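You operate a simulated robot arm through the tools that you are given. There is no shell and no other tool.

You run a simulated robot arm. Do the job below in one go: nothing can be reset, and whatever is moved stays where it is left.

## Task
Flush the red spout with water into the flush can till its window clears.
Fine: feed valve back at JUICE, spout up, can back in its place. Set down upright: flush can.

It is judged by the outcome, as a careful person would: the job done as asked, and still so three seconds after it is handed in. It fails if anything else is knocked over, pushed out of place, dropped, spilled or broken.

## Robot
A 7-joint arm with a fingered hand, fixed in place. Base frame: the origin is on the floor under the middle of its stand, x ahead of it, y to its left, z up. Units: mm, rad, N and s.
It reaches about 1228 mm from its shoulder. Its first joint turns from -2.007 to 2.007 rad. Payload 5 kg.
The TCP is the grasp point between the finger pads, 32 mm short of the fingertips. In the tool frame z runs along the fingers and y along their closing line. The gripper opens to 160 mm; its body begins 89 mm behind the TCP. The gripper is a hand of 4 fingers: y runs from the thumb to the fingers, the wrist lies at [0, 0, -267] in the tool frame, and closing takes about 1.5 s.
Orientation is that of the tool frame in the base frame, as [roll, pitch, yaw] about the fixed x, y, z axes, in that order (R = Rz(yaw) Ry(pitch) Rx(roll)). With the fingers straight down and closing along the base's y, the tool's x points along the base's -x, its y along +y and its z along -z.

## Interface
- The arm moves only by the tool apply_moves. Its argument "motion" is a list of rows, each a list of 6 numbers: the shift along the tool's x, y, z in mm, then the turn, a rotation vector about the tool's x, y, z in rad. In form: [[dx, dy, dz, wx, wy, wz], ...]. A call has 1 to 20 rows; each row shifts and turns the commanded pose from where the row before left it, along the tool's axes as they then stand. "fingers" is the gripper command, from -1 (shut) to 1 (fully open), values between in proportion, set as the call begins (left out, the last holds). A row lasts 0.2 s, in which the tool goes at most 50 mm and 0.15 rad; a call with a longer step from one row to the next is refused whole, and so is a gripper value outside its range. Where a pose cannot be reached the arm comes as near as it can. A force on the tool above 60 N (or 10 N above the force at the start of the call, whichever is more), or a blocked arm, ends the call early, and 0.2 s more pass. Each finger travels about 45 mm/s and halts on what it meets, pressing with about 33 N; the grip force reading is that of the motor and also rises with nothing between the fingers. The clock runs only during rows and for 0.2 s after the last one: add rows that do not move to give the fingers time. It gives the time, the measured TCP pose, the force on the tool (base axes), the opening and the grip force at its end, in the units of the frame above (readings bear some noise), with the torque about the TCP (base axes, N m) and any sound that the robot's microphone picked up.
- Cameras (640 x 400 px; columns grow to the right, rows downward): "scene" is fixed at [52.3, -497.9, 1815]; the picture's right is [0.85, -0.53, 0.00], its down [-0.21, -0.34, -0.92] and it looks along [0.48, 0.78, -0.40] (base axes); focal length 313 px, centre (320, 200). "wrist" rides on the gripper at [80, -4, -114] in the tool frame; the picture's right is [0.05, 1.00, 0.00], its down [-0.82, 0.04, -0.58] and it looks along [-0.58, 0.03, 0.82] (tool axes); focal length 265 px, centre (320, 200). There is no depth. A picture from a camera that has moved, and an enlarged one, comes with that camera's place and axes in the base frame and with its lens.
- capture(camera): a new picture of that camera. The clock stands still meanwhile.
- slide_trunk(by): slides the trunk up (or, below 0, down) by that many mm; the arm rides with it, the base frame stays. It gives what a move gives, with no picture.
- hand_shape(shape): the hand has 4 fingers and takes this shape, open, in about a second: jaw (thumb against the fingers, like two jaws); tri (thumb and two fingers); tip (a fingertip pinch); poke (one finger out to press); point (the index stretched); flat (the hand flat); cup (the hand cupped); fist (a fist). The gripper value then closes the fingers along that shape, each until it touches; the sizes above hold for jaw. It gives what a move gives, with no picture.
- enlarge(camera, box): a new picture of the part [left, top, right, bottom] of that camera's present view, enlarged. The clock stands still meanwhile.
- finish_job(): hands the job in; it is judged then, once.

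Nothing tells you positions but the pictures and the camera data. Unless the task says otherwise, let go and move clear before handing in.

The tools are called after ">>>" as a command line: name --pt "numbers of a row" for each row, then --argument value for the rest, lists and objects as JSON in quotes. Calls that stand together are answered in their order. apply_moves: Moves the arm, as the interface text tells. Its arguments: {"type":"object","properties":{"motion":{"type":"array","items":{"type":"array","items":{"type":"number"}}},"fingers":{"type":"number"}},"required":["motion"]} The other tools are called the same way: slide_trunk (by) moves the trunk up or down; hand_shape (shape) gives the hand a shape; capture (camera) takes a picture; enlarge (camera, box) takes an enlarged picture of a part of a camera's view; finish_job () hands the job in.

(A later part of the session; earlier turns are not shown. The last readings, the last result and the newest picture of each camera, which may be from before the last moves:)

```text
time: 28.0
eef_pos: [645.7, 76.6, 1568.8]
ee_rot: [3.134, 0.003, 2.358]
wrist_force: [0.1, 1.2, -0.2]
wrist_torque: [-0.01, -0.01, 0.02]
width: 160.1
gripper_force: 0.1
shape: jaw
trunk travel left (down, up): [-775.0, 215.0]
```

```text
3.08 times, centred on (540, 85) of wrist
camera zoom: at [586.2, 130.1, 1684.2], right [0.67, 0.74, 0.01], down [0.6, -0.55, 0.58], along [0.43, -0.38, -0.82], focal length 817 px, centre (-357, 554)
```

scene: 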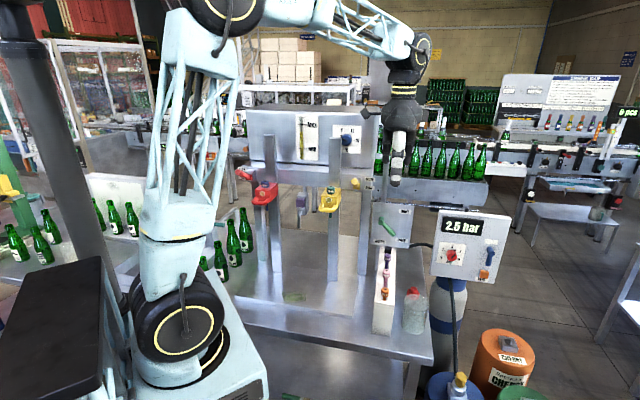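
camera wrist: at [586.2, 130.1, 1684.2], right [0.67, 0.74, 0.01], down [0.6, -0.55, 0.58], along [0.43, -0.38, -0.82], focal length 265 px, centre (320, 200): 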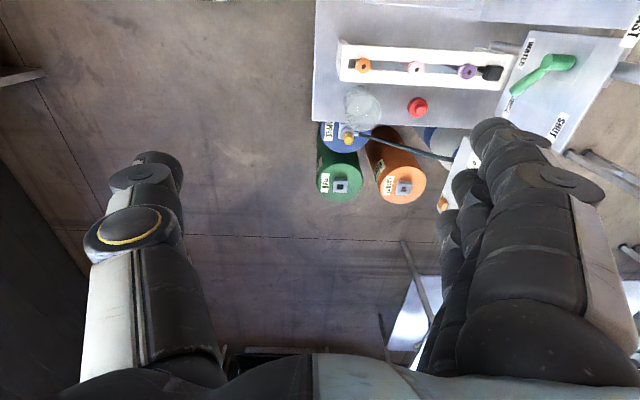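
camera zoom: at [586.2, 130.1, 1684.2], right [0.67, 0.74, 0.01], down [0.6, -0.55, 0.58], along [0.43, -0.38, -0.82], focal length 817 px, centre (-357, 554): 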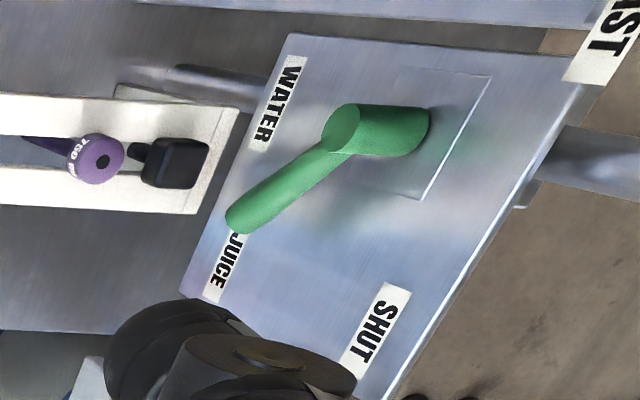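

Measured from this view, the can's rim centre is at n ≈ 632, u ≈ 524 (x ≈ 817, y ≈ 76). The rack's right face is at u ≈ 444. The lever hub is at n ≈ 893, u ≈ 372, z ≈ 1190, with JUICE at 45° right of down and WATER straight down. I'll go over the can and descend part of the way.

>>> apply_moves --pt "-30.4 30.4 0 0 0 0" --pt "-30.4 30.4 0 0 0 0" --pt "-30.4 30.4 0 0 0 0" --pt "-30.4 30.3 0 0 0 0" --pt "0 0 45 0 0 0" --pt "0 0 45 0 0 0" --pt "0 0 45 0 0 0" --pt "0 0 45 0 0 0" --pt "0 0 45 0 0 0" --pt "0 0 45 0 0 0" --pt "0 0 45 0 0 0" --pt "0 0 45 0 0 0"

>>> capture --camera "wrist"

>>> capture --camera "scene"

```text
time: 30.6
eef_pos: [818.4, 78.4, 1210.1]
ee_rot: [3.137, 0.001, 2.36]
wrist_force: [0.4, -0.4, 0.5]
wrist_torque: [0.05, 0.0, 0.01]
width: 160.0
gripper_force: 0.0
shape: jaw
trunk travel left (down, up): [-775.0, 215.0]
```

```text
taken
camera wrist: at [759.3, 131.3, 1326.0], right [0.67, 0.74, 0.0], down [0.61, -0.55, 0.58], along [0.43, -0.38, -0.82], focal length 265 px, centre (320, 200)
```

wrist: 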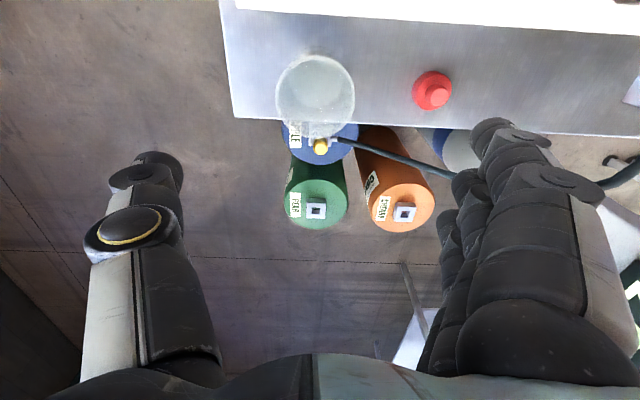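

```text
taken
```

scene: 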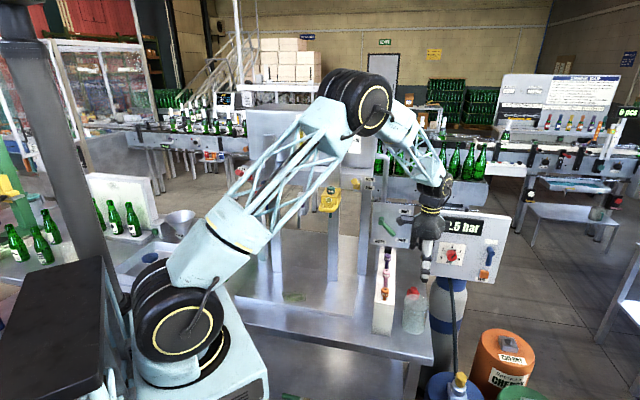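

I'm above the can with the hand level. I'll zoom in to check the centring.

>>> enlarge --camera "wrist" --box '[220, 30, 480, 170]'

```text
2.46 times, centred on (350, 100) of wrist
camera zoom: at [759.3, 131.3, 1326.0], right [0.67, 0.74, 0.0], down [0.61, -0.55, 0.58], along [0.43, -0.38, -0.82], focal length 653 px, centre (246, 446)
```

zoom: 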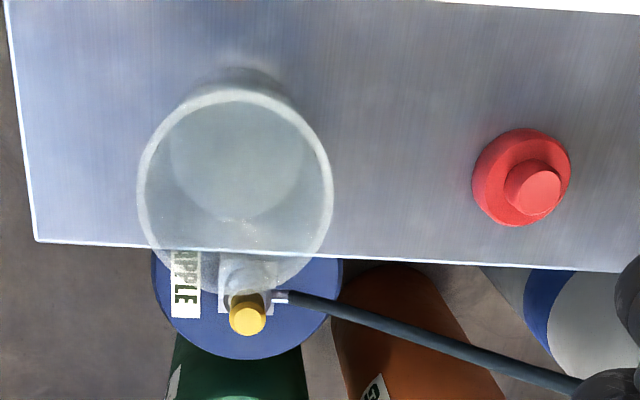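

The can's centre is about 3–4 mm from the hand's axis. I'll correct that and descend so the fingers straddle it front and back.

>>> apply_moves --pt "3 -3.5 0 0 0 0" --pt "0 0 30 0 0 0" --pt "0 0 30 0 0 0" --pt "0 0 30 0 0 0" --pt "0 0 30 0 0 0" --pt "0 0 30 0 0 0" --pt "0 0 25 0 0 0" --pt "0 0 20 0 0 0" --pt "0 0 20 0 0 0" --pt "0 0 15 0 0 0"

>>> capture --camera "wrist"

>>> capture --camera "scene"

```text
time: 32.8
eef_pos: [818.1, 79.5, 981.1]
ee_rot: [3.135, -0.001, 2.36]
wrist_force: [-0.4, 0.3, 0.0]
wrist_torque: [-0.01, 0.03, 0.0]
width: 160.1
gripper_force: 0.0
shape: jaw
trunk travel left (down, up): [-775.0, 215.0]
```

```text
taken
camera wrist: at [758.0, 132.6, 1096.6], right [0.67, 0.74, 0.01], down [0.6, -0.55, 0.58], along [0.43, -0.38, -0.81], focal length 265 px, centre (320, 200)
```

wrist: 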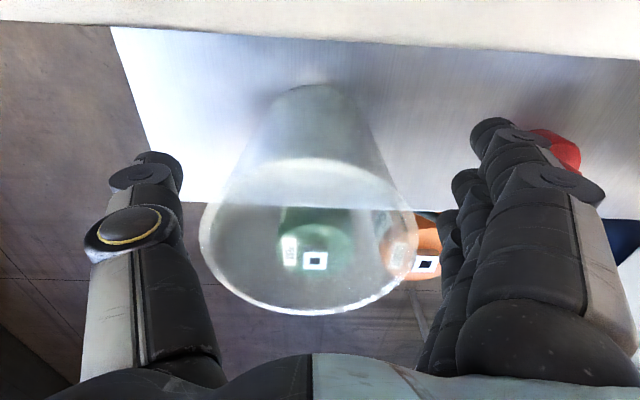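

```text
taken
```

scene: 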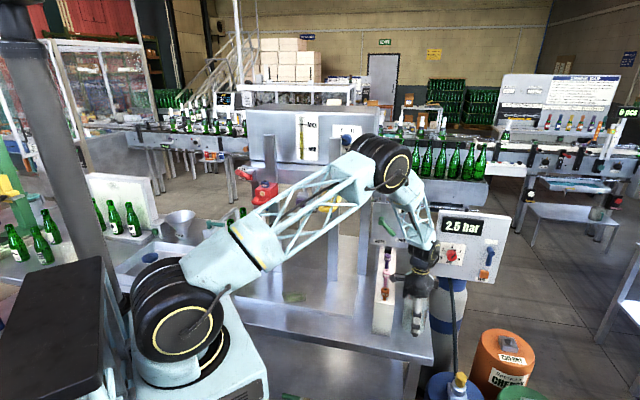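

The can is between the fingers, just about 4 mm off-centre. I'll correct that and close gently.

>>> apply_moves --pt "0 -4 0 0 0 0" --pt "0 0 0 0 0 0"

>>> apply_moves --pt "0 0 0 0 0 0" --pt "0 0 0 0 0 0" --pt "0 0 0 0 0 0" --pt "0 0 0 0 0 0" --pt "0 0 0 0 0 0" --pt "0 0 0 0 0 0" --pt "0 0 0 0 0 0" --pt "0 0 0 0 0 0" --pt "0 0 0 0 0 0" --fingers -0.5

>>> capture --camera "wrist"

```text
time: 33.4
eef_pos: [813.5, 75.8, 981.5]
ee_rot: [3.135, 0.003, 2.36]
wrist_force: [-0.4, 0.0, 0.6]
wrist_torque: [0.0, 0.01, 0.0]
width: 159.6
gripper_force: 0.0
shape: jaw
trunk travel left (down, up): [-775.0, 215.0]
```

```text
time: 35.4
eef_pos: [815.3, 76.8, 980.4]
ee_rot: [3.135, 0.002, 2.36]
wrist_force: [-0.1, 0.6, 0.2]
wrist_torque: [0.01, 0.01, -0.01]
width: 74.9
gripper_force: 33.0
shape: jaw
trunk travel left (down, up): [-775.0, 215.0]
```

```text
taken
camera wrist: at [754.3, 129.2, 1096.1], right [0.67, 0.74, 0.01], down [0.6, -0.55, 0.58], along [0.43, -0.38, -0.82], focal length 265 px, centre (320, 200)
```

wrist: 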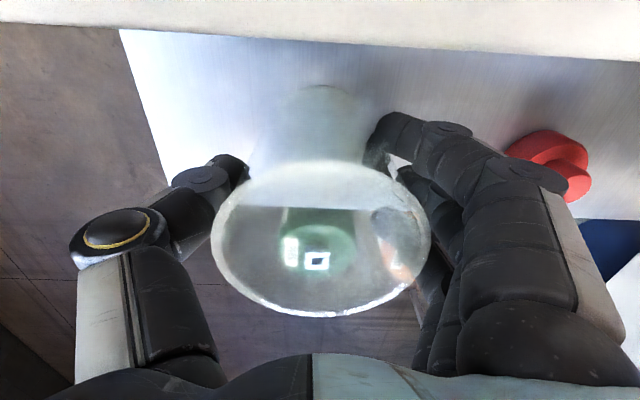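

The can is gripped at 75 mm wide with 33 N; it tapers toward the base. Its home pose is TCP (815, 77, 980). I'll lift it a little first to check the hold.

>>> apply_moves --pt "0 0 -15 0 0 0" --pt "0 0 -20 0 0 0" --pt "0 0 0 0 0 0"

>>> capture --camera "scene"

>>> capture --camera "wrist"

```text
time: 36.2
eef_pos: [814.5, 77.8, 1015.5]
ee_rot: [3.135, 0.001, 2.359]
wrist_force: [0.1, 0.0, -2.3]
wrist_torque: [-0.02, 0.01, 0.0]
width: 74.8
gripper_force: 33.0
shape: jaw
trunk travel left (down, up): [-775.0, 215.0]
```

```text
taken
```

scene: 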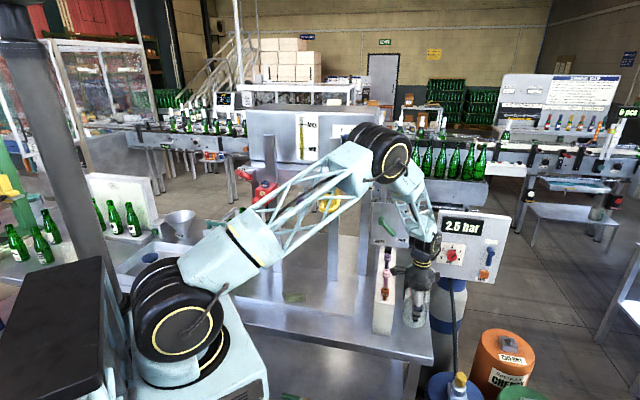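

```text
taken
camera wrist: at [753.8, 129.8, 1130.0], right [0.67, 0.74, 0.01], down [0.6, -0.55, 0.58], along [0.43, -0.38, -0.82], focal length 265 px, centre (320, 200)
```

wrist: 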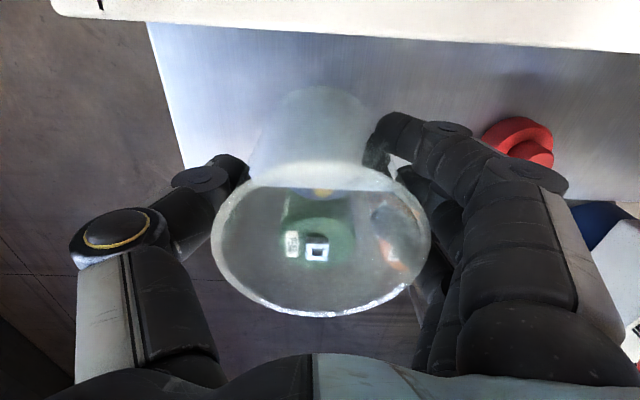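

The can is held securely and weighs about 2.3 N. I'll raise it above the rack, then carry it left to the open table strip in front of the red spout for a regrasp.

>>> apply_moves --pt "0 0 -39 0 0 0" --pt "0 0 -39 0 0 0" --pt "0 0 -39 0 0 0" --pt "0 0 -39 0 0 0" --pt "0 0 -39 0 0 0" --pt "20 -15 0 0 0 0" --pt "35 -20 0 0 0 0" --pt "35 -20 0 0 0 0" --pt "35 -20 0 0 0 0" --pt "35 -18 0 0 0 0" --pt "35 -18 0 0 0 0" --pt "35 0 0 0 0 0" --pt "35 0 0 0 0 0" --pt "35 0 0 0 0 0"

>>> capture --camera "scene"

```text
time: 39.2
eef_pos: [519.5, 210.2, 1208.0]
ee_rot: [3.137, 0.003, 2.358]
wrist_force: [-0.7, -0.6, -1.9]
wrist_torque: [-0.02, -0.03, 0.04]
width: 74.8
gripper_force: 32.8
shape: jaw
trunk travel left (down, up): [-775.0, 215.0]
```

```text
taken
```

scene: 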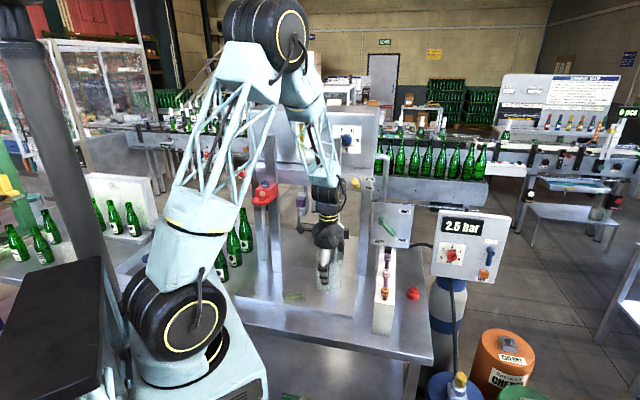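

Carrying on at the same height to the spot in front of the red spout, then turning the wrist to face forward.

>>> apply_moves --pt "37 0 0 0 0 0" --pt "37 0 0 0 0 0" --pt "37 0 0 0 0 0" --pt "37 0 0 0 0 0" --pt "37 0 0 0 0 0" --pt "37 0 0 0 0 0" --pt "37 2 0 0 0 0" --pt "37 2 0 0 0 0" --pt "0 0 0 0 0 -0.131" --pt "0 0 0 0 0 -0.131" --pt "0 0 0 0 0 -0.131" --pt "0 0 0 0 0 -0.131" --pt "0 0 0 0 0 -0.131" --pt "0 0 0 0 0 -0.131"

>>> capture --camera "wrist"

>>> capture --camera "scene"

```text
time: 42.2
eef_pos: [313.7, 419.7, 1208.5]
ee_rot: [3.14, 0.005, -3.136]
wrist_force: [0.5, 0.4, -1.8]
wrist_torque: [-0.01, 0.01, 0.01]
width: 74.8
gripper_force: 32.9
shape: jaw
trunk travel left (down, up): [-775.0, 215.0]
```

```text
taken
camera wrist: at [234.1, 414.3, 1323.4], right [-0.06, 1.0, 0.0], down [0.81, 0.05, 0.58], along [0.58, 0.03, -0.81], focal length 265 px, centre (320, 200)
```

wrist: 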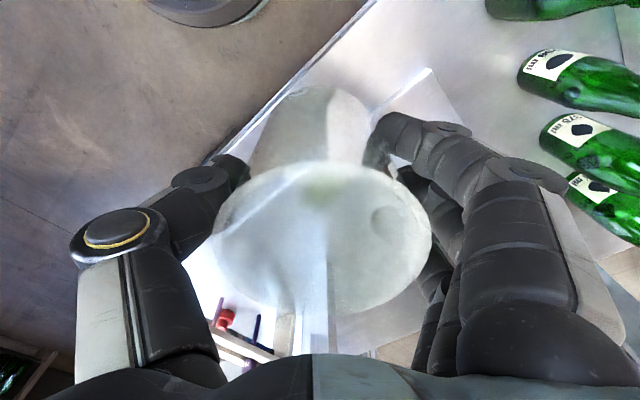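

```text
taken
```

scene: 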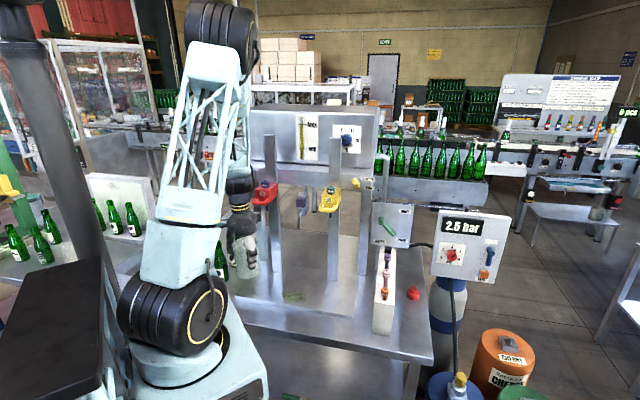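

I'm in front of the red spout. I'll lower the can onto the table strip between the front edge and the plate, slowing near the surface.

>>> apply_moves --pt "-12 15 0 0 0 0" --pt "-11.6 14.3 0 0 0 0" --pt "0 0 35 0 0 0" --pt "0 0 35 0 0 0" --pt "0 0 35 0 0 0" --pt "0 0 35 0 0 0" --pt "0 0 35 0 0 0" --pt "0 0 30 0 0 0"

>>> capture --camera "wrist"

>>> capture --camera "scene"

```text
time: 44.0
eef_pos: [336.7, 449.3, 1001.1]
ee_rot: [3.138, 0.005, -3.137]
wrist_force: [0.6, 0.3, -1.3]
wrist_torque: [0.02, 0.0, 0.01]
width: 74.8
gripper_force: 32.9
shape: jaw
trunk travel left (down, up): [-775.0, 215.0]
```

```text
taken
camera wrist: at [256.7, 444.0, 1116.9], right [-0.06, 1.0, 0.0], down [0.81, 0.04, 0.58], along [0.58, 0.03, -0.81], focal length 265 px, centre (320, 200)
```

wrist: 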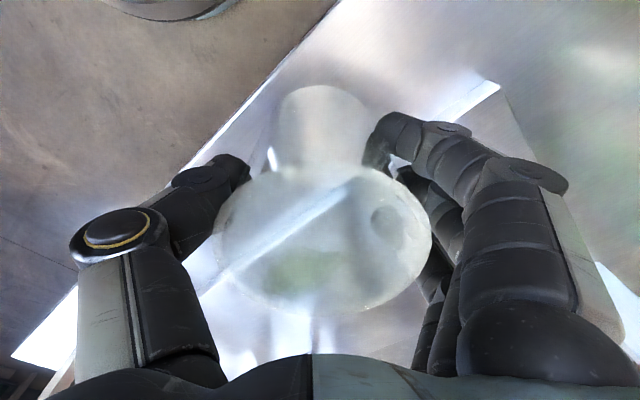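

```text
taken
```

scene: 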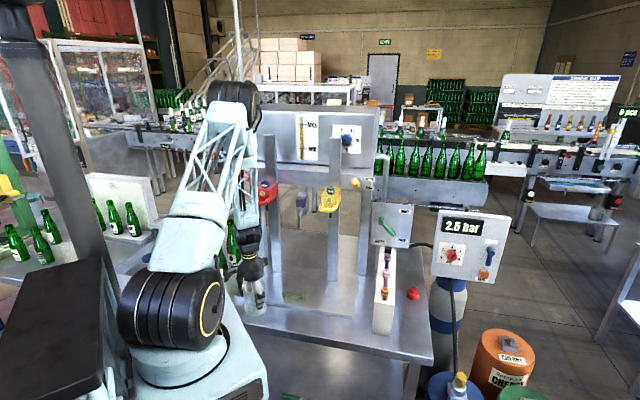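

The base is centred on the strip with about 17 mm clear on either side. I'll lower the last 20 mm slowly.

>>> apply_moves --pt "0 0 8 0 0 0" --pt "0 0 6 0 0 0" --pt "0 0 4 0 0 0" --pt "0 0 0 0 0 0"

```text
time: 45.0
eef_pos: [339.7, 448.4, 986.1]
ee_rot: [3.139, 0.006, -3.138]
wrist_force: [-0.1, -0.2, -2.0]
wrist_torque: [-0.02, 0.06, -0.01]
width: 74.8
gripper_force: 32.7
shape: jaw
trunk travel left (down, up): [-775.0, 215.0]
```

>>> apply_moves --pt "0 0 3 0 0 0" --pt "0 0 2 0 0 0" --pt "0 0 2 0 0 0" --pt "0 0 0 0 0 0"

```text
time: 46.0
eef_pos: [339.6, 448.3, 979.9]
ee_rot: [3.136, 0.008, -3.136]
wrist_force: [-0.4, -2.5, 19.7]
wrist_torque: [-0.05, 0.05, 0.01]
width: 74.8
gripper_force: 33.2
shape: jaw
trunk travel left (down, up): [-775.0, 215.0]
```

The can is on the table with about 20 N of contact. I'll ease off slightly and open the fingers just enough to free it.

>>> apply_moves --pt "0 0 -1 0 0 0" --pt "0 0 0 0 0 0"

>>> apply_moves --pt "0 0 0 0 0 0" --pt "0 0 0 0 0 0" --pt "0 0 0 0 0 0" --pt "0 0 0 0 0 0" --pt "0 0 0 0 0 0" --pt "0 0 0 0 0 0" --pt "0 0 0 0 0 0" --fingers 1

>>> capture --camera "wrist"

```text
time: 46.6
eef_pos: [338.2, 448.6, 980.0]
ee_rot: [3.14, 0.006, -3.138]
wrist_force: [0.2, -1.2, 11.0]
wrist_torque: [0.03, 0.05, -0.01]
width: 74.6
gripper_force: 32.6
shape: jaw
trunk travel left (down, up): [-775.0, 215.0]
```

```text
time: 48.2
eef_pos: [338.7, 448.8, 981.3]
ee_rot: [3.139, 0.005, -3.137]
wrist_force: [-0.3, 0.4, -0.2]
wrist_torque: [0.01, 0.02, -0.02]
width: 159.9
gripper_force: 0.0
shape: jaw
trunk travel left (down, up): [-775.0, 215.0]
```

```text
taken
camera wrist: at [258.8, 444.3, 1095.1], right [-0.06, 1.0, 0.0], down [0.81, 0.04, 0.58], along [0.58, 0.03, -0.81], focal length 265 px, centre (320, 200)
```

wrist: 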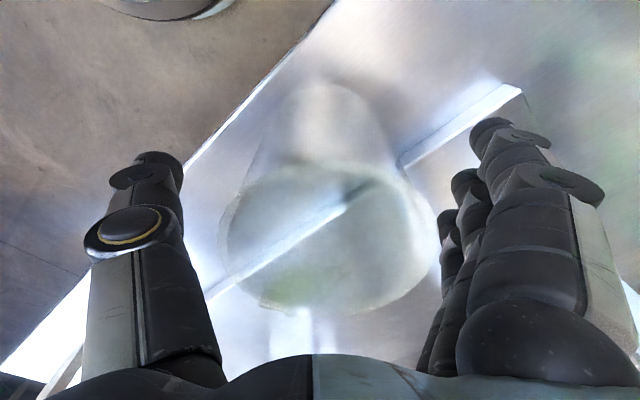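

The can stands free on the strip. I'll raise the trunk, which lifts the hand straight up off the can and also gives the arm better reach.

>>> slide_trunk --by 170

>>> capture --camera "wrist"

>>> capture --camera "scene"

```text
time: 50.1
eef_pos: [339.2, 449.5, 1150.8]
ee_rot: [3.138, 0.005, -3.139]
wrist_force: [-0.9, -0.8, 0.9]
wrist_torque: [0.0, -0.01, -0.03]
width: 160.3
gripper_force: 0.0
shape: jaw
trunk travel left (down, up): [-945.0, 45.0]
```

```text
taken
camera wrist: at [258.8, 444.4, 1265.0], right [-0.06, 1.0, 0.0], down [0.81, 0.04, 0.58], along [0.58, 0.03, -0.81], focal length 265 px, centre (320, 200)
```

wrist: 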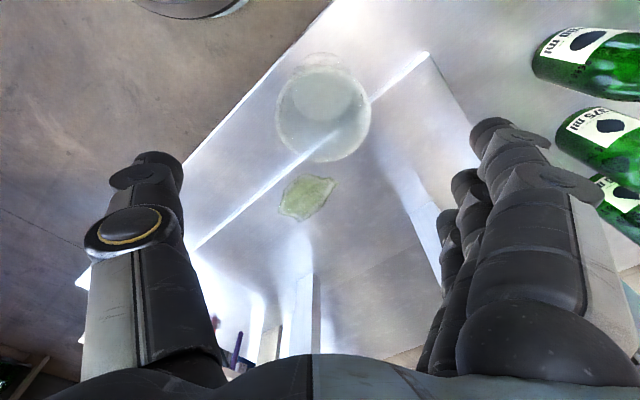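

```text
taken
```

scene: 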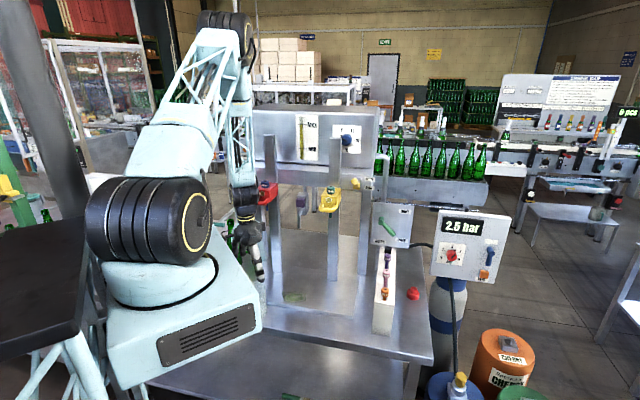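

The can stands upright on the strip. I'll turn to face the machine and pitch the hand 40°, so it can reach under the spout.

>>> apply_moves --pt "0 0 0 0 0 -0.1305" --pt "0 0 0 0 0 -0.1305" --pt "0 0 0 0 0 -0.1305" --pt "0 0 0 0 0 -0.1305" --pt "0 0 0 0 0 -0.1305" --pt "0 0 0 0 0 -0.1305" --pt "0 0 0 0 -0.117 0" --pt "0 0 0 0 -0.117 0" --pt "0 0 0 0 -0.117 0" --pt "0 0 0 0 -0.117 0" --pt "0 0 0 0 -0.117 0" --pt "0 0 0 0 -0.115 0" --pt "0 0 0 0 0 0"

>>> capture --camera "wrist"

>>> capture --camera "scene"

```text
time: 52.9
eef_pos: [339.0, 448.6, 1150.2]
ee_rot: [-3.139, 0.706, -2.35]
wrist_force: [-0.7, 0.2, 0.2]
wrist_torque: [0.01, -0.02, 0.03]
width: 160.0
gripper_force: 0.1
shape: jaw
trunk travel left (down, up): [-945.0, 45.0]
```

```text
taken
camera wrist: at [246.8, 350.9, 1186.0], right [-0.74, 0.68, -0.04], down [0.14, 0.21, 0.97], along [0.66, 0.71, -0.25], focal length 265 px, centre (320, 200)
```

wrist: 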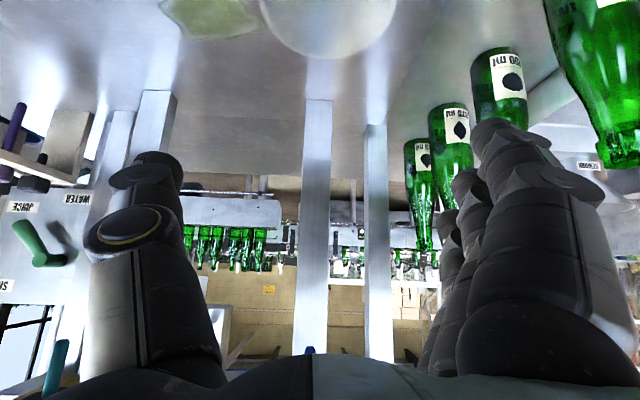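

```text
taken
```

scene: 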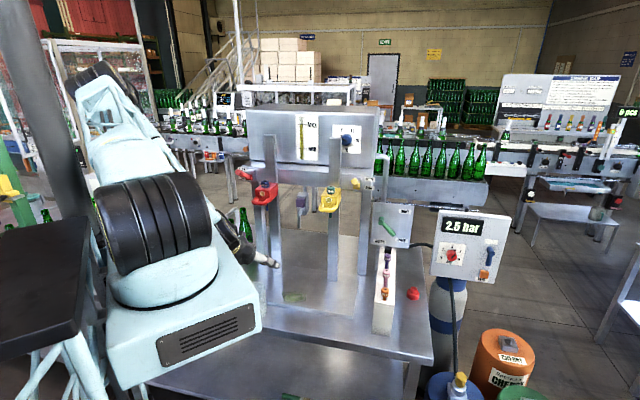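

The hand is pitched 40° and facing the machine, directly above the can. I'll lower it vertically so the fingers straddle the can left and right.

>>> apply_moves --pt "20.8 0 24.4 0 0 0" --pt "20.8 0 24.4 0 0 0" --pt "20.8 0 24.4 0 0 0" --pt "20.8 0 24.4 0 0 0" --pt "20.8 0 24.4 0 0 0" --pt "0 0 0 0 0 0"

>>> capture --camera "wrist"

>>> capture --camera "scene"

```text
time: 54.3
eef_pos: [339.8, 448.2, 988.4]
ee_rot: [-3.137, 0.705, -2.353]
wrist_force: [0.7, 0.6, -0.5]
wrist_torque: [0.0, 0.0, 0.02]
width: 160.1
gripper_force: 0.1
shape: jaw
trunk travel left (down, up): [-945.0, 45.0]
```

```text
taken
camera wrist: at [248.8, 349.4, 1024.6], right [-0.74, 0.68, -0.04], down [0.14, 0.21, 0.97], along [0.66, 0.71, -0.25], focal length 265 px, centre (320, 200)
```

wrist: 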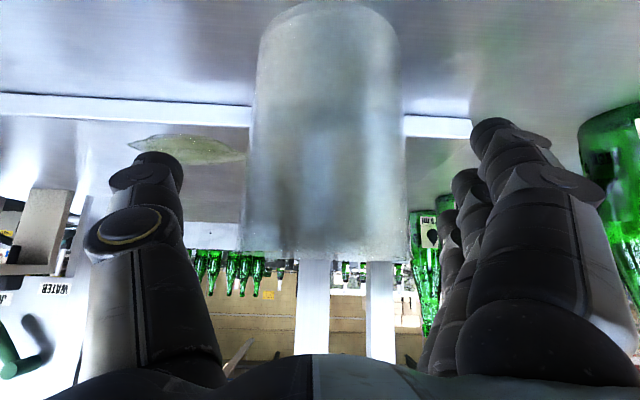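

```text
taken
```

scene: 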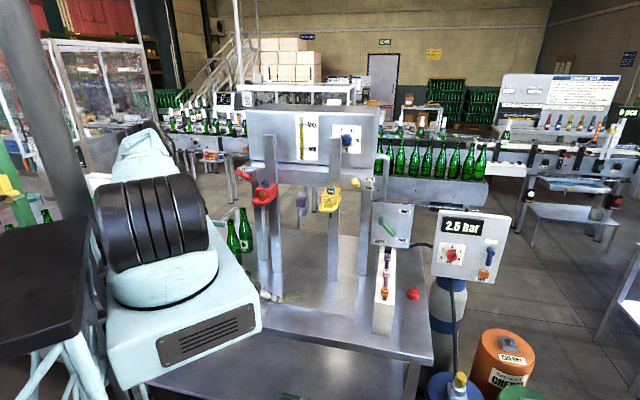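

The can is centred between the fingers. I'll close on it.

>>> apply_moves --pt "0 0 0 0 0 0" --pt "0 0 0 0 0 0" --pt "0 0 0 0 0 0" --pt "0 0 0 0 0 0" --pt "0 0 0 0 0 0" --pt "0 0 0 0 0 0" --pt "0 0 0 0 0 0" --pt "0 0 0 0 0 0" --pt "0 0 0 0 0 0" --fingers -0.5

>>> capture --camera "wrist"

```text
time: 56.3
eef_pos: [341.1, 448.8, 987.8]
ee_rot: [-3.139, 0.703, -2.353]
wrist_force: [1.2, 0.1, 1.4]
wrist_torque: [0.04, 0.06, -0.01]
width: 75.7
gripper_force: 32.9
shape: jaw
trunk travel left (down, up): [-945.0, 45.0]
```

```text
taken
camera wrist: at [249.0, 349.7, 1024.7], right [-0.74, 0.68, -0.04], down [0.14, 0.21, 0.97], along [0.66, 0.71, -0.25], focal length 265 px, centre (320, 200)
```

wrist: 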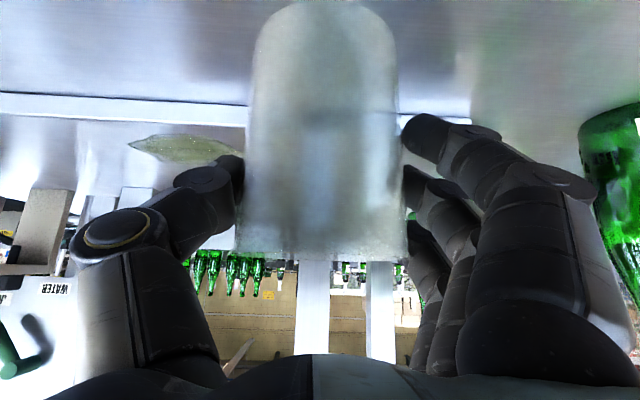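

Gripped at 76 mm. I'll lift 60 mm and move forward over the plate toward the red spout's axis.

>>> apply_moves --pt "-9.7 0 -11.5 0 0 0" --pt "-9.7 0 -11.5 0 0 0" --pt "-9.7 0 -11.5 0 0 0" --pt "-9.7 0 -11.4 0 0 0" --pt "-19 0 16.2 0 0 0" --pt "-19 0 16.2 0 0 0" --pt "-19 0 16.2 0 0 0" --pt "-19 0 16.2 0 0 0" --pt "0 0 0 0 0 0"

>>> capture --camera "wrist"

>>> capture --camera "scene"

```text
time: 58.3
eef_pos: [411.4, 516.0, 1049.9]
ee_rot: [-3.138, 0.706, -2.352]
wrist_force: [0.5, 0.2, -0.9]
wrist_torque: [-0.03, 0.0, -0.02]
width: 75.8
gripper_force: 33.2
shape: jaw
trunk travel left (down, up): [-945.0, 45.0]
```

```text
taken
camera wrist: at [320.3, 418.3, 1085.5], right [-0.74, 0.68, -0.04], down [0.14, 0.21, 0.97], along [0.66, 0.71, -0.25], focal length 265 px, centre (320, 200)
```

wrist: 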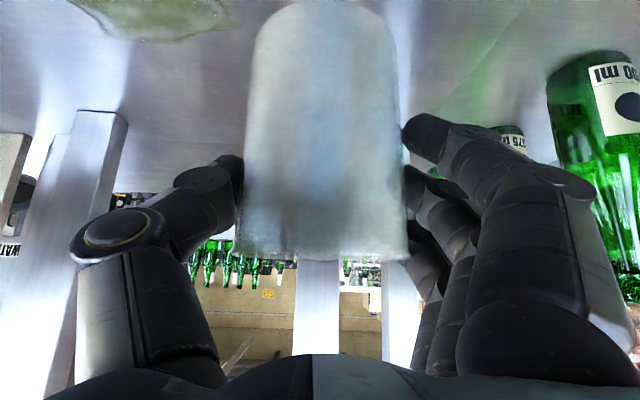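

```text
taken
```

scene: 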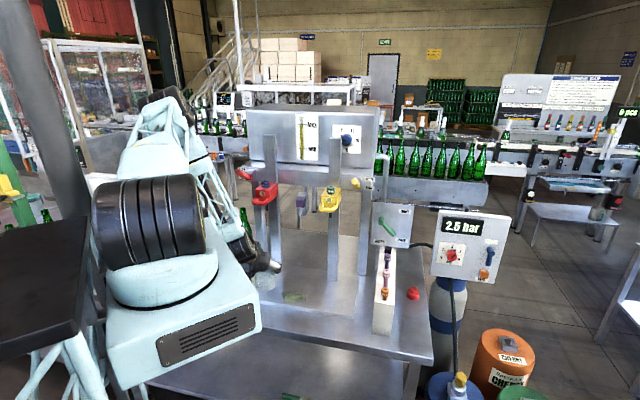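

I'm now under the front of the spout, with the post straight ahead. I'll move the last 84 mm forward to line the can up under the nozzle.

>>> apply_moves --pt "-16 1.2 13.6 0 0 0" --pt "-16 1.2 13.6 0 0 0" --pt "-16 1.2 13.6 0 0 0" --pt "-16 1.2 13.5 0 0 0" --pt "0 0 0 0 0 0"

>>> capture --camera "wrist"

>>> enlarge --camera "scene" --box '[200, 150, 360, 310]'

```text
time: 59.5
eef_pos: [463.6, 582.0, 1048.8]
ee_rot: [-3.139, 0.704, -2.353]
wrist_force: [-0.5, -0.7, -1.7]
wrist_torque: [0.03, -0.01, 0.0]
width: 75.6
gripper_force: 32.7
shape: jaw
trunk travel left (down, up): [-945.0, 45.0]
```

```text
taken
camera wrist: at [373.8, 483.5, 1084.3], right [-0.74, 0.68, -0.04], down [0.14, 0.21, 0.97], along [0.66, 0.71, -0.25], focal length 265 px, centre (320, 200)
```

wrist: 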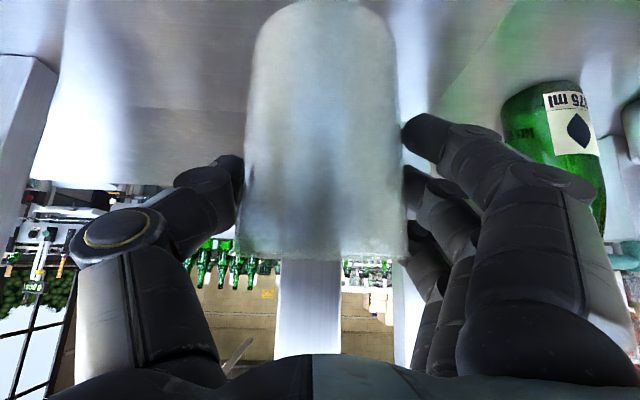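

```text
2.50 times, centred on (280, 230) of scene
camera zoom: at [52.3, -497.9, 1815.0], right [0.85, -0.53, 0.0], down [-0.21, -0.34, -0.92], along [0.48, 0.78, -0.4], focal length 782 px, centre (420, 125)
```

zoom: 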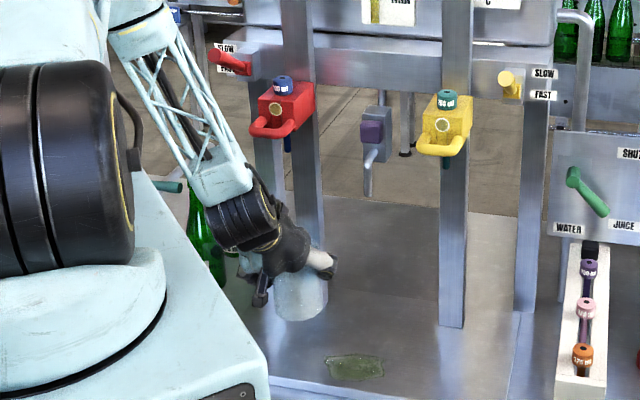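

The can looks close to the nozzle axis. I'll zoom in to check the alignment before lowering.

>>> enlarge --camera "scene" --box '[240, 180, 300, 290]'

>>> enlarge --camera "wrist" --box '[200, 180, 440, 330]'

```text
3.64 times, centred on (270, 235) of scene
camera zoom: at [52.3, -497.9, 1815.0], right [0.85, -0.53, 0.0], down [-0.21, -0.34, -0.92], along [0.48, 0.78, -0.4], focal length 1138 px, centre (502, 73)
```

zoom: 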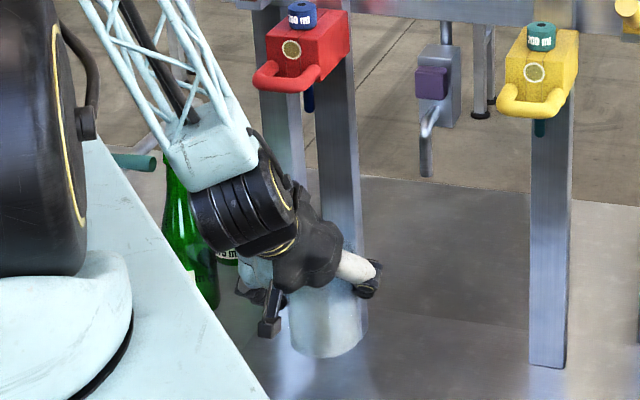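

```text
2.67 times, centred on (320, 255) of wrist
camera zoom: at [373.8, 483.5, 1084.3], right [-0.74, 0.68, -0.04], down [0.14, 0.21, 0.97], along [0.66, 0.71, -0.25], focal length 708 px, centre (320, 53)
```

zoom: 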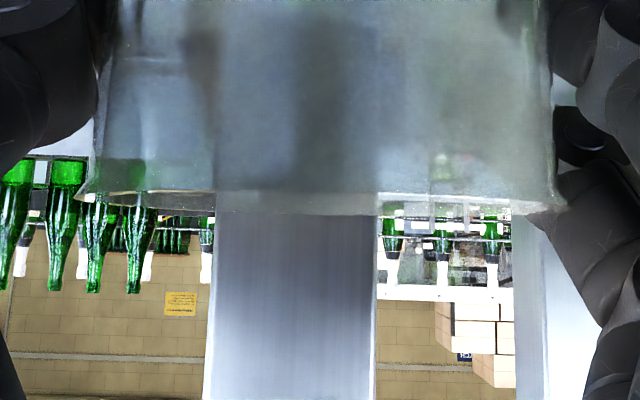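

The can is within about 4 mm of the nozzle axis and about 17 mm clear of the post. I'll shift 3 mm right and lower it toward the plate.

>>> apply_moves --pt "5.2 -3 6.1 0 0 0" --pt "6.5 0 7.6 0 0 0" --pt "6.5 0 7.6 0 0 0" --pt "3.2 0 3.8 0 0 0" --pt "0 0 0 0 0 0"

```text
time: 60.7
eef_pos: [468.1, 581.4, 1016.8]
ee_rot: [-3.137, 0.705, -2.352]
wrist_force: [-1.2, 0.0, -1.8]
wrist_torque: [0.05, -0.05, -0.01]
width: 75.7
gripper_force: 33.0
shape: jaw
trunk travel left (down, up): [-945.0, 45.0]
```

>>> apply_moves --pt "1.95 0 2.3 0 0 0" --pt "1.3 0 1.5 0 0 0" --pt "1.3 0 1.5 0 0 0" --pt "0 0 0 0 0 0"

```text
time: 61.7
eef_pos: [466.8, 582.0, 1009.5]
ee_rot: [-3.136, 0.705, -2.353]
wrist_force: [-0.7, 0.5, -2.1]
wrist_torque: [0.01, 0.0, -0.02]
width: 75.7
gripper_force: 32.3
shape: jaw
trunk travel left (down, up): [-945.0, 45.0]
```

>>> apply_moves --pt "1.3 0 1.5 0 0 0" --pt "1.3 0 1.5 0 0 0" --pt "0 0 0 0 0 0"

```text
time: 62.5
eef_pos: [467.5, 581.3, 1008.5]
ee_rot: [-3.139, 0.707, -2.355]
wrist_force: [2.9, 3.6, 20.0]
wrist_torque: [0.61, 0.46, -0.18]
width: 75.8
gripper_force: 32.8
shape: jaw
trunk travel left (down, up): [-945.0, 45.0]
```

Touched down on the plate, about 20 mm above the table. I'll ease off and open.

>>> apply_moves --pt "-0.9 0 -1.1 0 0 0" --pt "0 0 0 0 0 0"

>>> apply_moves --pt "0 0 0 0 0 0" --pt "0 0 0 0 0 0" --pt "0 0 0 0 0 0" --pt "0 0 0 0 0 0" --pt "0 0 0 0 0 0" --pt "0 0 0 0 0 0" --pt "0 0 0 0 0 0" --fingers 1

>>> capture --camera "wrist"

```text
time: 63.1
eef_pos: [467.6, 579.6, 1007.5]
ee_rot: [-3.141, 0.706, -2.353]
wrist_force: [4.9, 4.0, 23.2]
wrist_torque: [0.64, 0.45, -0.19]
width: 75.3
gripper_force: 33.0
shape: jaw
trunk travel left (down, up): [-945.0, 45.0]
```

```text
time: 64.7
eef_pos: [467.0, 580.9, 1006.6]
ee_rot: [-3.138, 0.705, -2.354]
wrist_force: [-0.2, 0.4, 0.3]
wrist_torque: [0.0, -0.01, -0.02]
width: 160.0
gripper_force: 0.0
shape: jaw
trunk travel left (down, up): [-945.0, 45.0]
```

```text
taken
camera wrist: at [375.9, 481.4, 1042.3], right [-0.74, 0.68, -0.04], down [0.14, 0.21, 0.97], along [0.66, 0.71, -0.25], focal length 265 px, centre (320, 200)
```

wrist: 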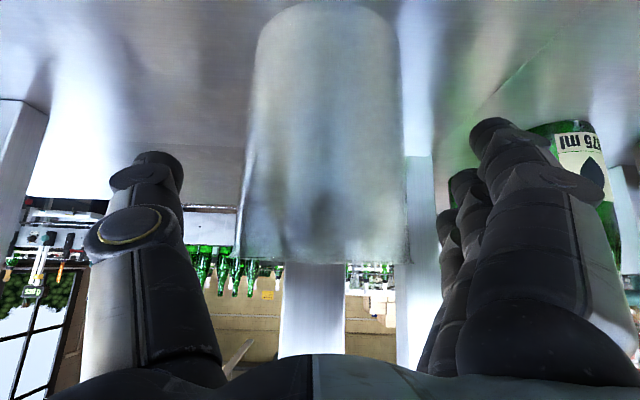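

The can stands upright on the plate under the red nozzle. I'll back the hand straight out.

>>> apply_moves --pt "15.2 0 -13 0 0 0" --pt "30.5 0 -25.9 0 0 0" --pt "30.5 0 -25.9 0 0 0" --pt "30.5 0 -25.9 0 0 0" --pt "30.5 0 -25.9 0 0 0" --pt "0 0 0 0 0 0"

>>> capture --camera "wrist"

>>> enlarge --camera "scene" --box '[200, 150, 360, 310]'

```text
time: 66.1
eef_pos: [343.0, 453.8, 1007.1]
ee_rot: [-3.139, 0.705, -2.353]
wrist_force: [-0.8, 0.5, -0.6]
wrist_torque: [-0.02, -0.01, 0.0]
width: 159.7
gripper_force: 0.0
shape: jaw
trunk travel left (down, up): [-945.0, 45.0]
```

```text
taken
camera wrist: at [251.4, 355.1, 1042.5], right [-0.73, 0.68, -0.04], down [0.14, 0.21, 0.97], along [0.66, 0.71, -0.25], focal length 265 px, centre (320, 200)
```

wrist: 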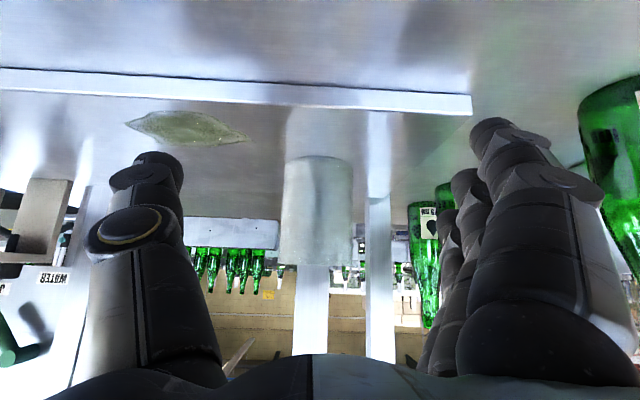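

```text
2.50 times, centred on (280, 230) of scene
camera zoom: at [52.3, -497.9, 1815.0], right [0.85, -0.53, 0.0], down [-0.21, -0.34, -0.92], along [0.48, 0.78, -0.4], focal length 782 px, centre (420, 125)
```

zoom: 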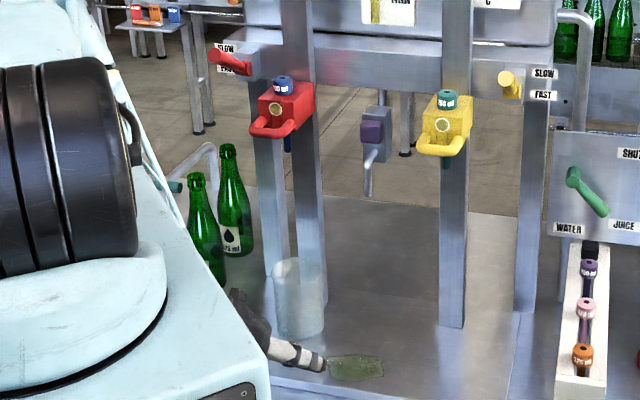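

The can is directly beneath the red nozzle. Next is the feed valve, so I'll raise the hand and check how the "poke" shape looks for moving the lever.

>>> apply_moves --pt "-19.4 -30 -22.9 0 0 0" --pt "-19.4 -30 -22.9 0 0 0" --pt "-19.4 -30 -22.9 0 0 0" --pt "-19.4 -30 -22.9 0 0 0" --pt "-19.4 -30 -22.9 0 0 0" --pt "-19.4 -30 -22.9 0 0 0" --pt "0 -40 0 0 0 0" --pt "0 -40 0 0 0 0" --pt "0 -40 0 0 0 0" --pt "0 -40 0 0 0 0"

>>> hand_shape --shape "poke"

>>> capture --camera "wrist"

>>> enlarge --camera "scene" --box '[200, 150, 440, 310]'

```text
time: 68.3
eef_pos: [580.6, 211.5, 1185.9]
ee_rot: [-3.141, 0.707, -2.353]
wrist_force: [1.0, -0.4, 0.6]
wrist_torque: [0.0, 0.03, 0.03]
width: 160.1
gripper_force: 0.0
shape: jaw
trunk travel left (down, up): [-945.0, 45.0]
```

```text
time: 69.2
eef_pos: [580.2, 212.5, 1186.0]
ee_rot: [-3.139, 0.706, -2.353]
wrist_force: [1.4, -0.2, 0.5]
wrist_torque: [0.02, 0.0, -0.01]
width: 0.1
gripper_force: 0.0
shape: poke
trunk travel left (down, up): [-945.0, 45.0]
```

```text
taken
camera wrist: at [488.8, 113.9, 1222.5], right [-0.73, 0.68, -0.04], down [0.14, 0.21, 0.97], along [0.66, 0.71, -0.25], focal length 265 px, centre (320, 200)
```

wrist: 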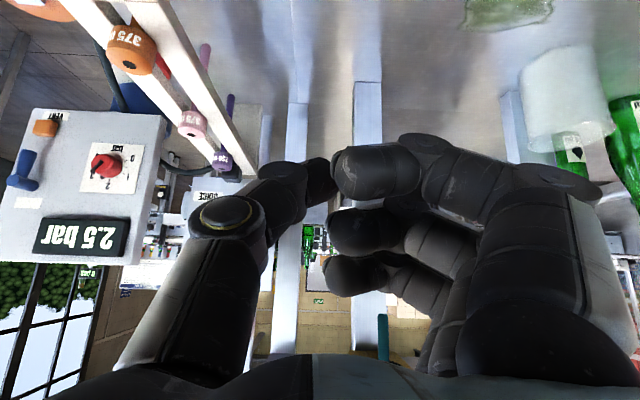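

```text
2.50 times, centred on (320, 230) of scene
camera zoom: at [52.3, -497.9, 1815.0], right [0.85, -0.53, 0.0], down [-0.21, -0.34, -0.92], along [0.48, 0.78, -0.4], focal length 782 px, centre (320, 125)
```

zoom: 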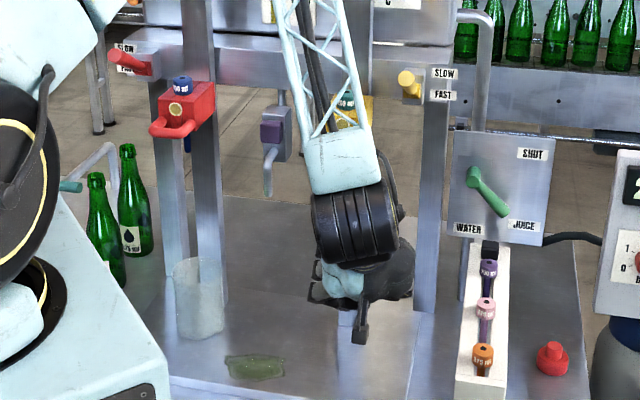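

The poke shape bunches the fingers around the centre. I'll compare it with the "point" shape.

>>> hand_shape --shape "point"

>>> capture --camera "wrist"

```text
time: 70.1
eef_pos: [580.6, 213.0, 1187.6]
ee_rot: [-3.138, 0.705, -2.353]
wrist_force: [-0.1, -0.1, 0.9]
wrist_torque: [0.01, 0.02, -0.01]
width: 152.3
gripper_force: 0.1
shape: point
trunk travel left (down, up): [-945.0, 45.0]
```

```text
taken
camera wrist: at [488.8, 114.2, 1222.5], right [-0.74, 0.68, -0.04], down [0.14, 0.21, 0.97], along [0.66, 0.71, -0.25], focal length 265 px, centre (320, 200)
```

wrist: 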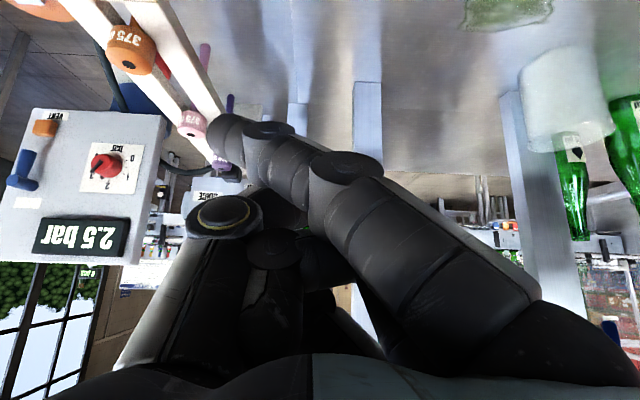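

Point stretches the index finger diagonally. I'll look at the "tip" pinch, which might hold the lever from both sides.

>>> hand_shape --shape "tip"

>>> capture --camera "wrist"

>>> apply_moves --pt "0 0 0 0 0 0" --pt "0 0 0 0 0 0" --pt "0 0 0 0 0 0" --pt "0 0 0 0 0 0" --pt "0 0 0 0 0 0" --pt "0 0 0 0 0 0" --pt "0 0 0 0 0 0" --fingers -0.5

>>> capture --camera "wrist"

```text
time: 71.0
eef_pos: [581.6, 213.0, 1186.4]
ee_rot: [-3.139, 0.706, -2.353]
wrist_force: [-0.5, -0.6, 0.3]
wrist_torque: [0.0, -0.01, -0.02]
width: 159.7
gripper_force: 0.0
shape: tip
trunk travel left (down, up): [-945.0, 45.0]
```

```text
taken
camera wrist: at [488.9, 114.2, 1222.5], right [-0.74, 0.68, -0.04], down [0.14, 0.21, 0.97], along [0.66, 0.71, -0.25], focal length 265 px, centre (320, 200)
```

wrist: 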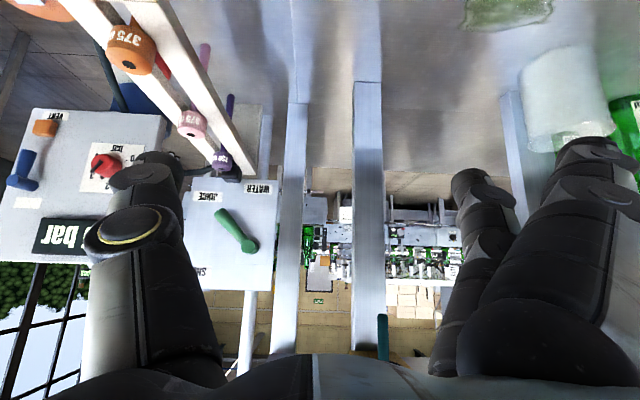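

```text
time: 72.6
eef_pos: [580.8, 212.0, 1187.0]
ee_rot: [-3.139, 0.705, -2.354]
wrist_force: [0.3, 0.0, -0.2]
wrist_torque: [-0.01, 0.0, -0.01]
width: 40.5
gripper_force: 0.1
shape: tip
trunk travel left (down, up): [-945.0, 45.0]
```

```text
taken
camera wrist: at [489.0, 114.1, 1222.5], right [-0.74, 0.68, -0.04], down [0.14, 0.21, 0.97], along [0.66, 0.71, -0.25], focal length 265 px, centre (320, 200)
```

wrist: 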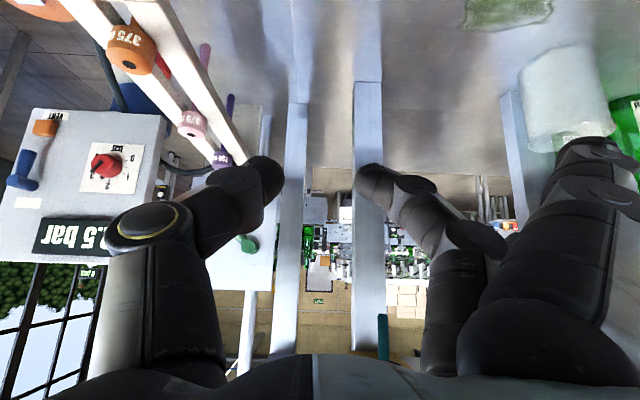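

In the tip shape one finger splays out sideways, so I'll push the lever toward WATER with the closed jaw hand from its right side. I'll go back to jaw, close it, and move right first.

>>> hand_shape --shape "jaw"

>>> apply_moves --pt "0 -36 0 0 0 0" --pt "0 -36 0 0 0 0" --pt "0 -36 0 0 0 0" --pt "0 -36 0 0 0 0" --pt "0 -36 0 0 0 0" --pt "0 -36 0 0 0 0" --pt "0 -34 0 0 0 0" --pt "0 0 0 0 0 0" --pt "0 0 0 0 0 0" --pt "0 0 0 0 0 0" --fingers -1

>>> capture --camera "wrist"

>>> capture --camera "scene"

```text
time: 73.5
eef_pos: [579.8, 212.3, 1187.2]
ee_rot: [-3.138, 0.707, -2.353]
wrist_force: [-0.2, -0.3, -0.3]
wrist_torque: [0.01, 0.0, -0.01]
width: 160.2
gripper_force: 0.1
shape: jaw
trunk travel left (down, up): [-945.0, 45.0]
```

```text
time: 75.7
eef_pos: [756.9, 34.4, 1185.7]
ee_rot: [-3.137, 0.706, -2.353]
wrist_force: [-0.8, 1.2, 0.0]
wrist_torque: [-0.01, -0.02, 0.0]
width: 0.1
gripper_force: 26.8
shape: jaw
trunk travel left (down, up): [-945.0, 45.0]
```

```text
taken
camera wrist: at [664.1, -63.9, 1222.5], right [-0.74, 0.68, -0.04], down [0.14, 0.21, 0.97], along [0.66, 0.71, -0.25], focal length 265 px, centre (320, 200)
```

wrist: 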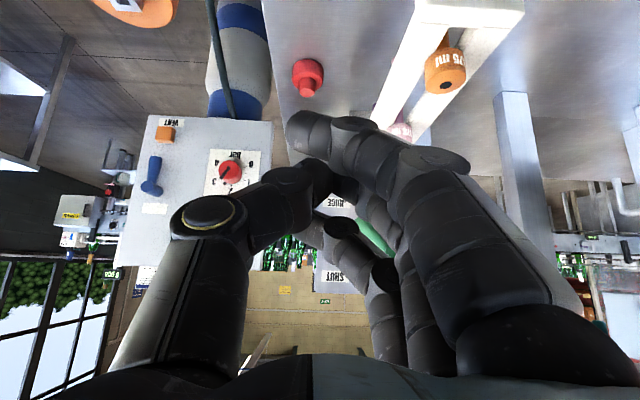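

```text
taken
```

scene: 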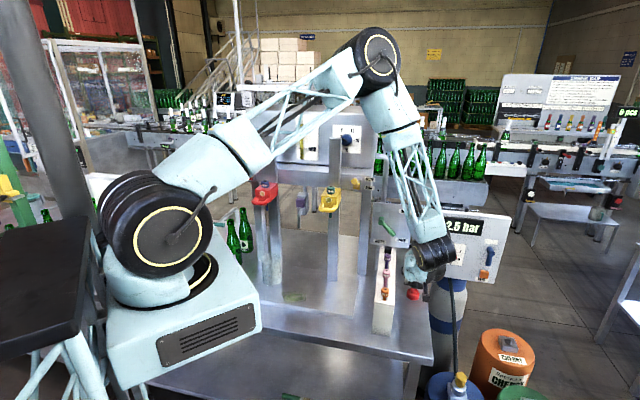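

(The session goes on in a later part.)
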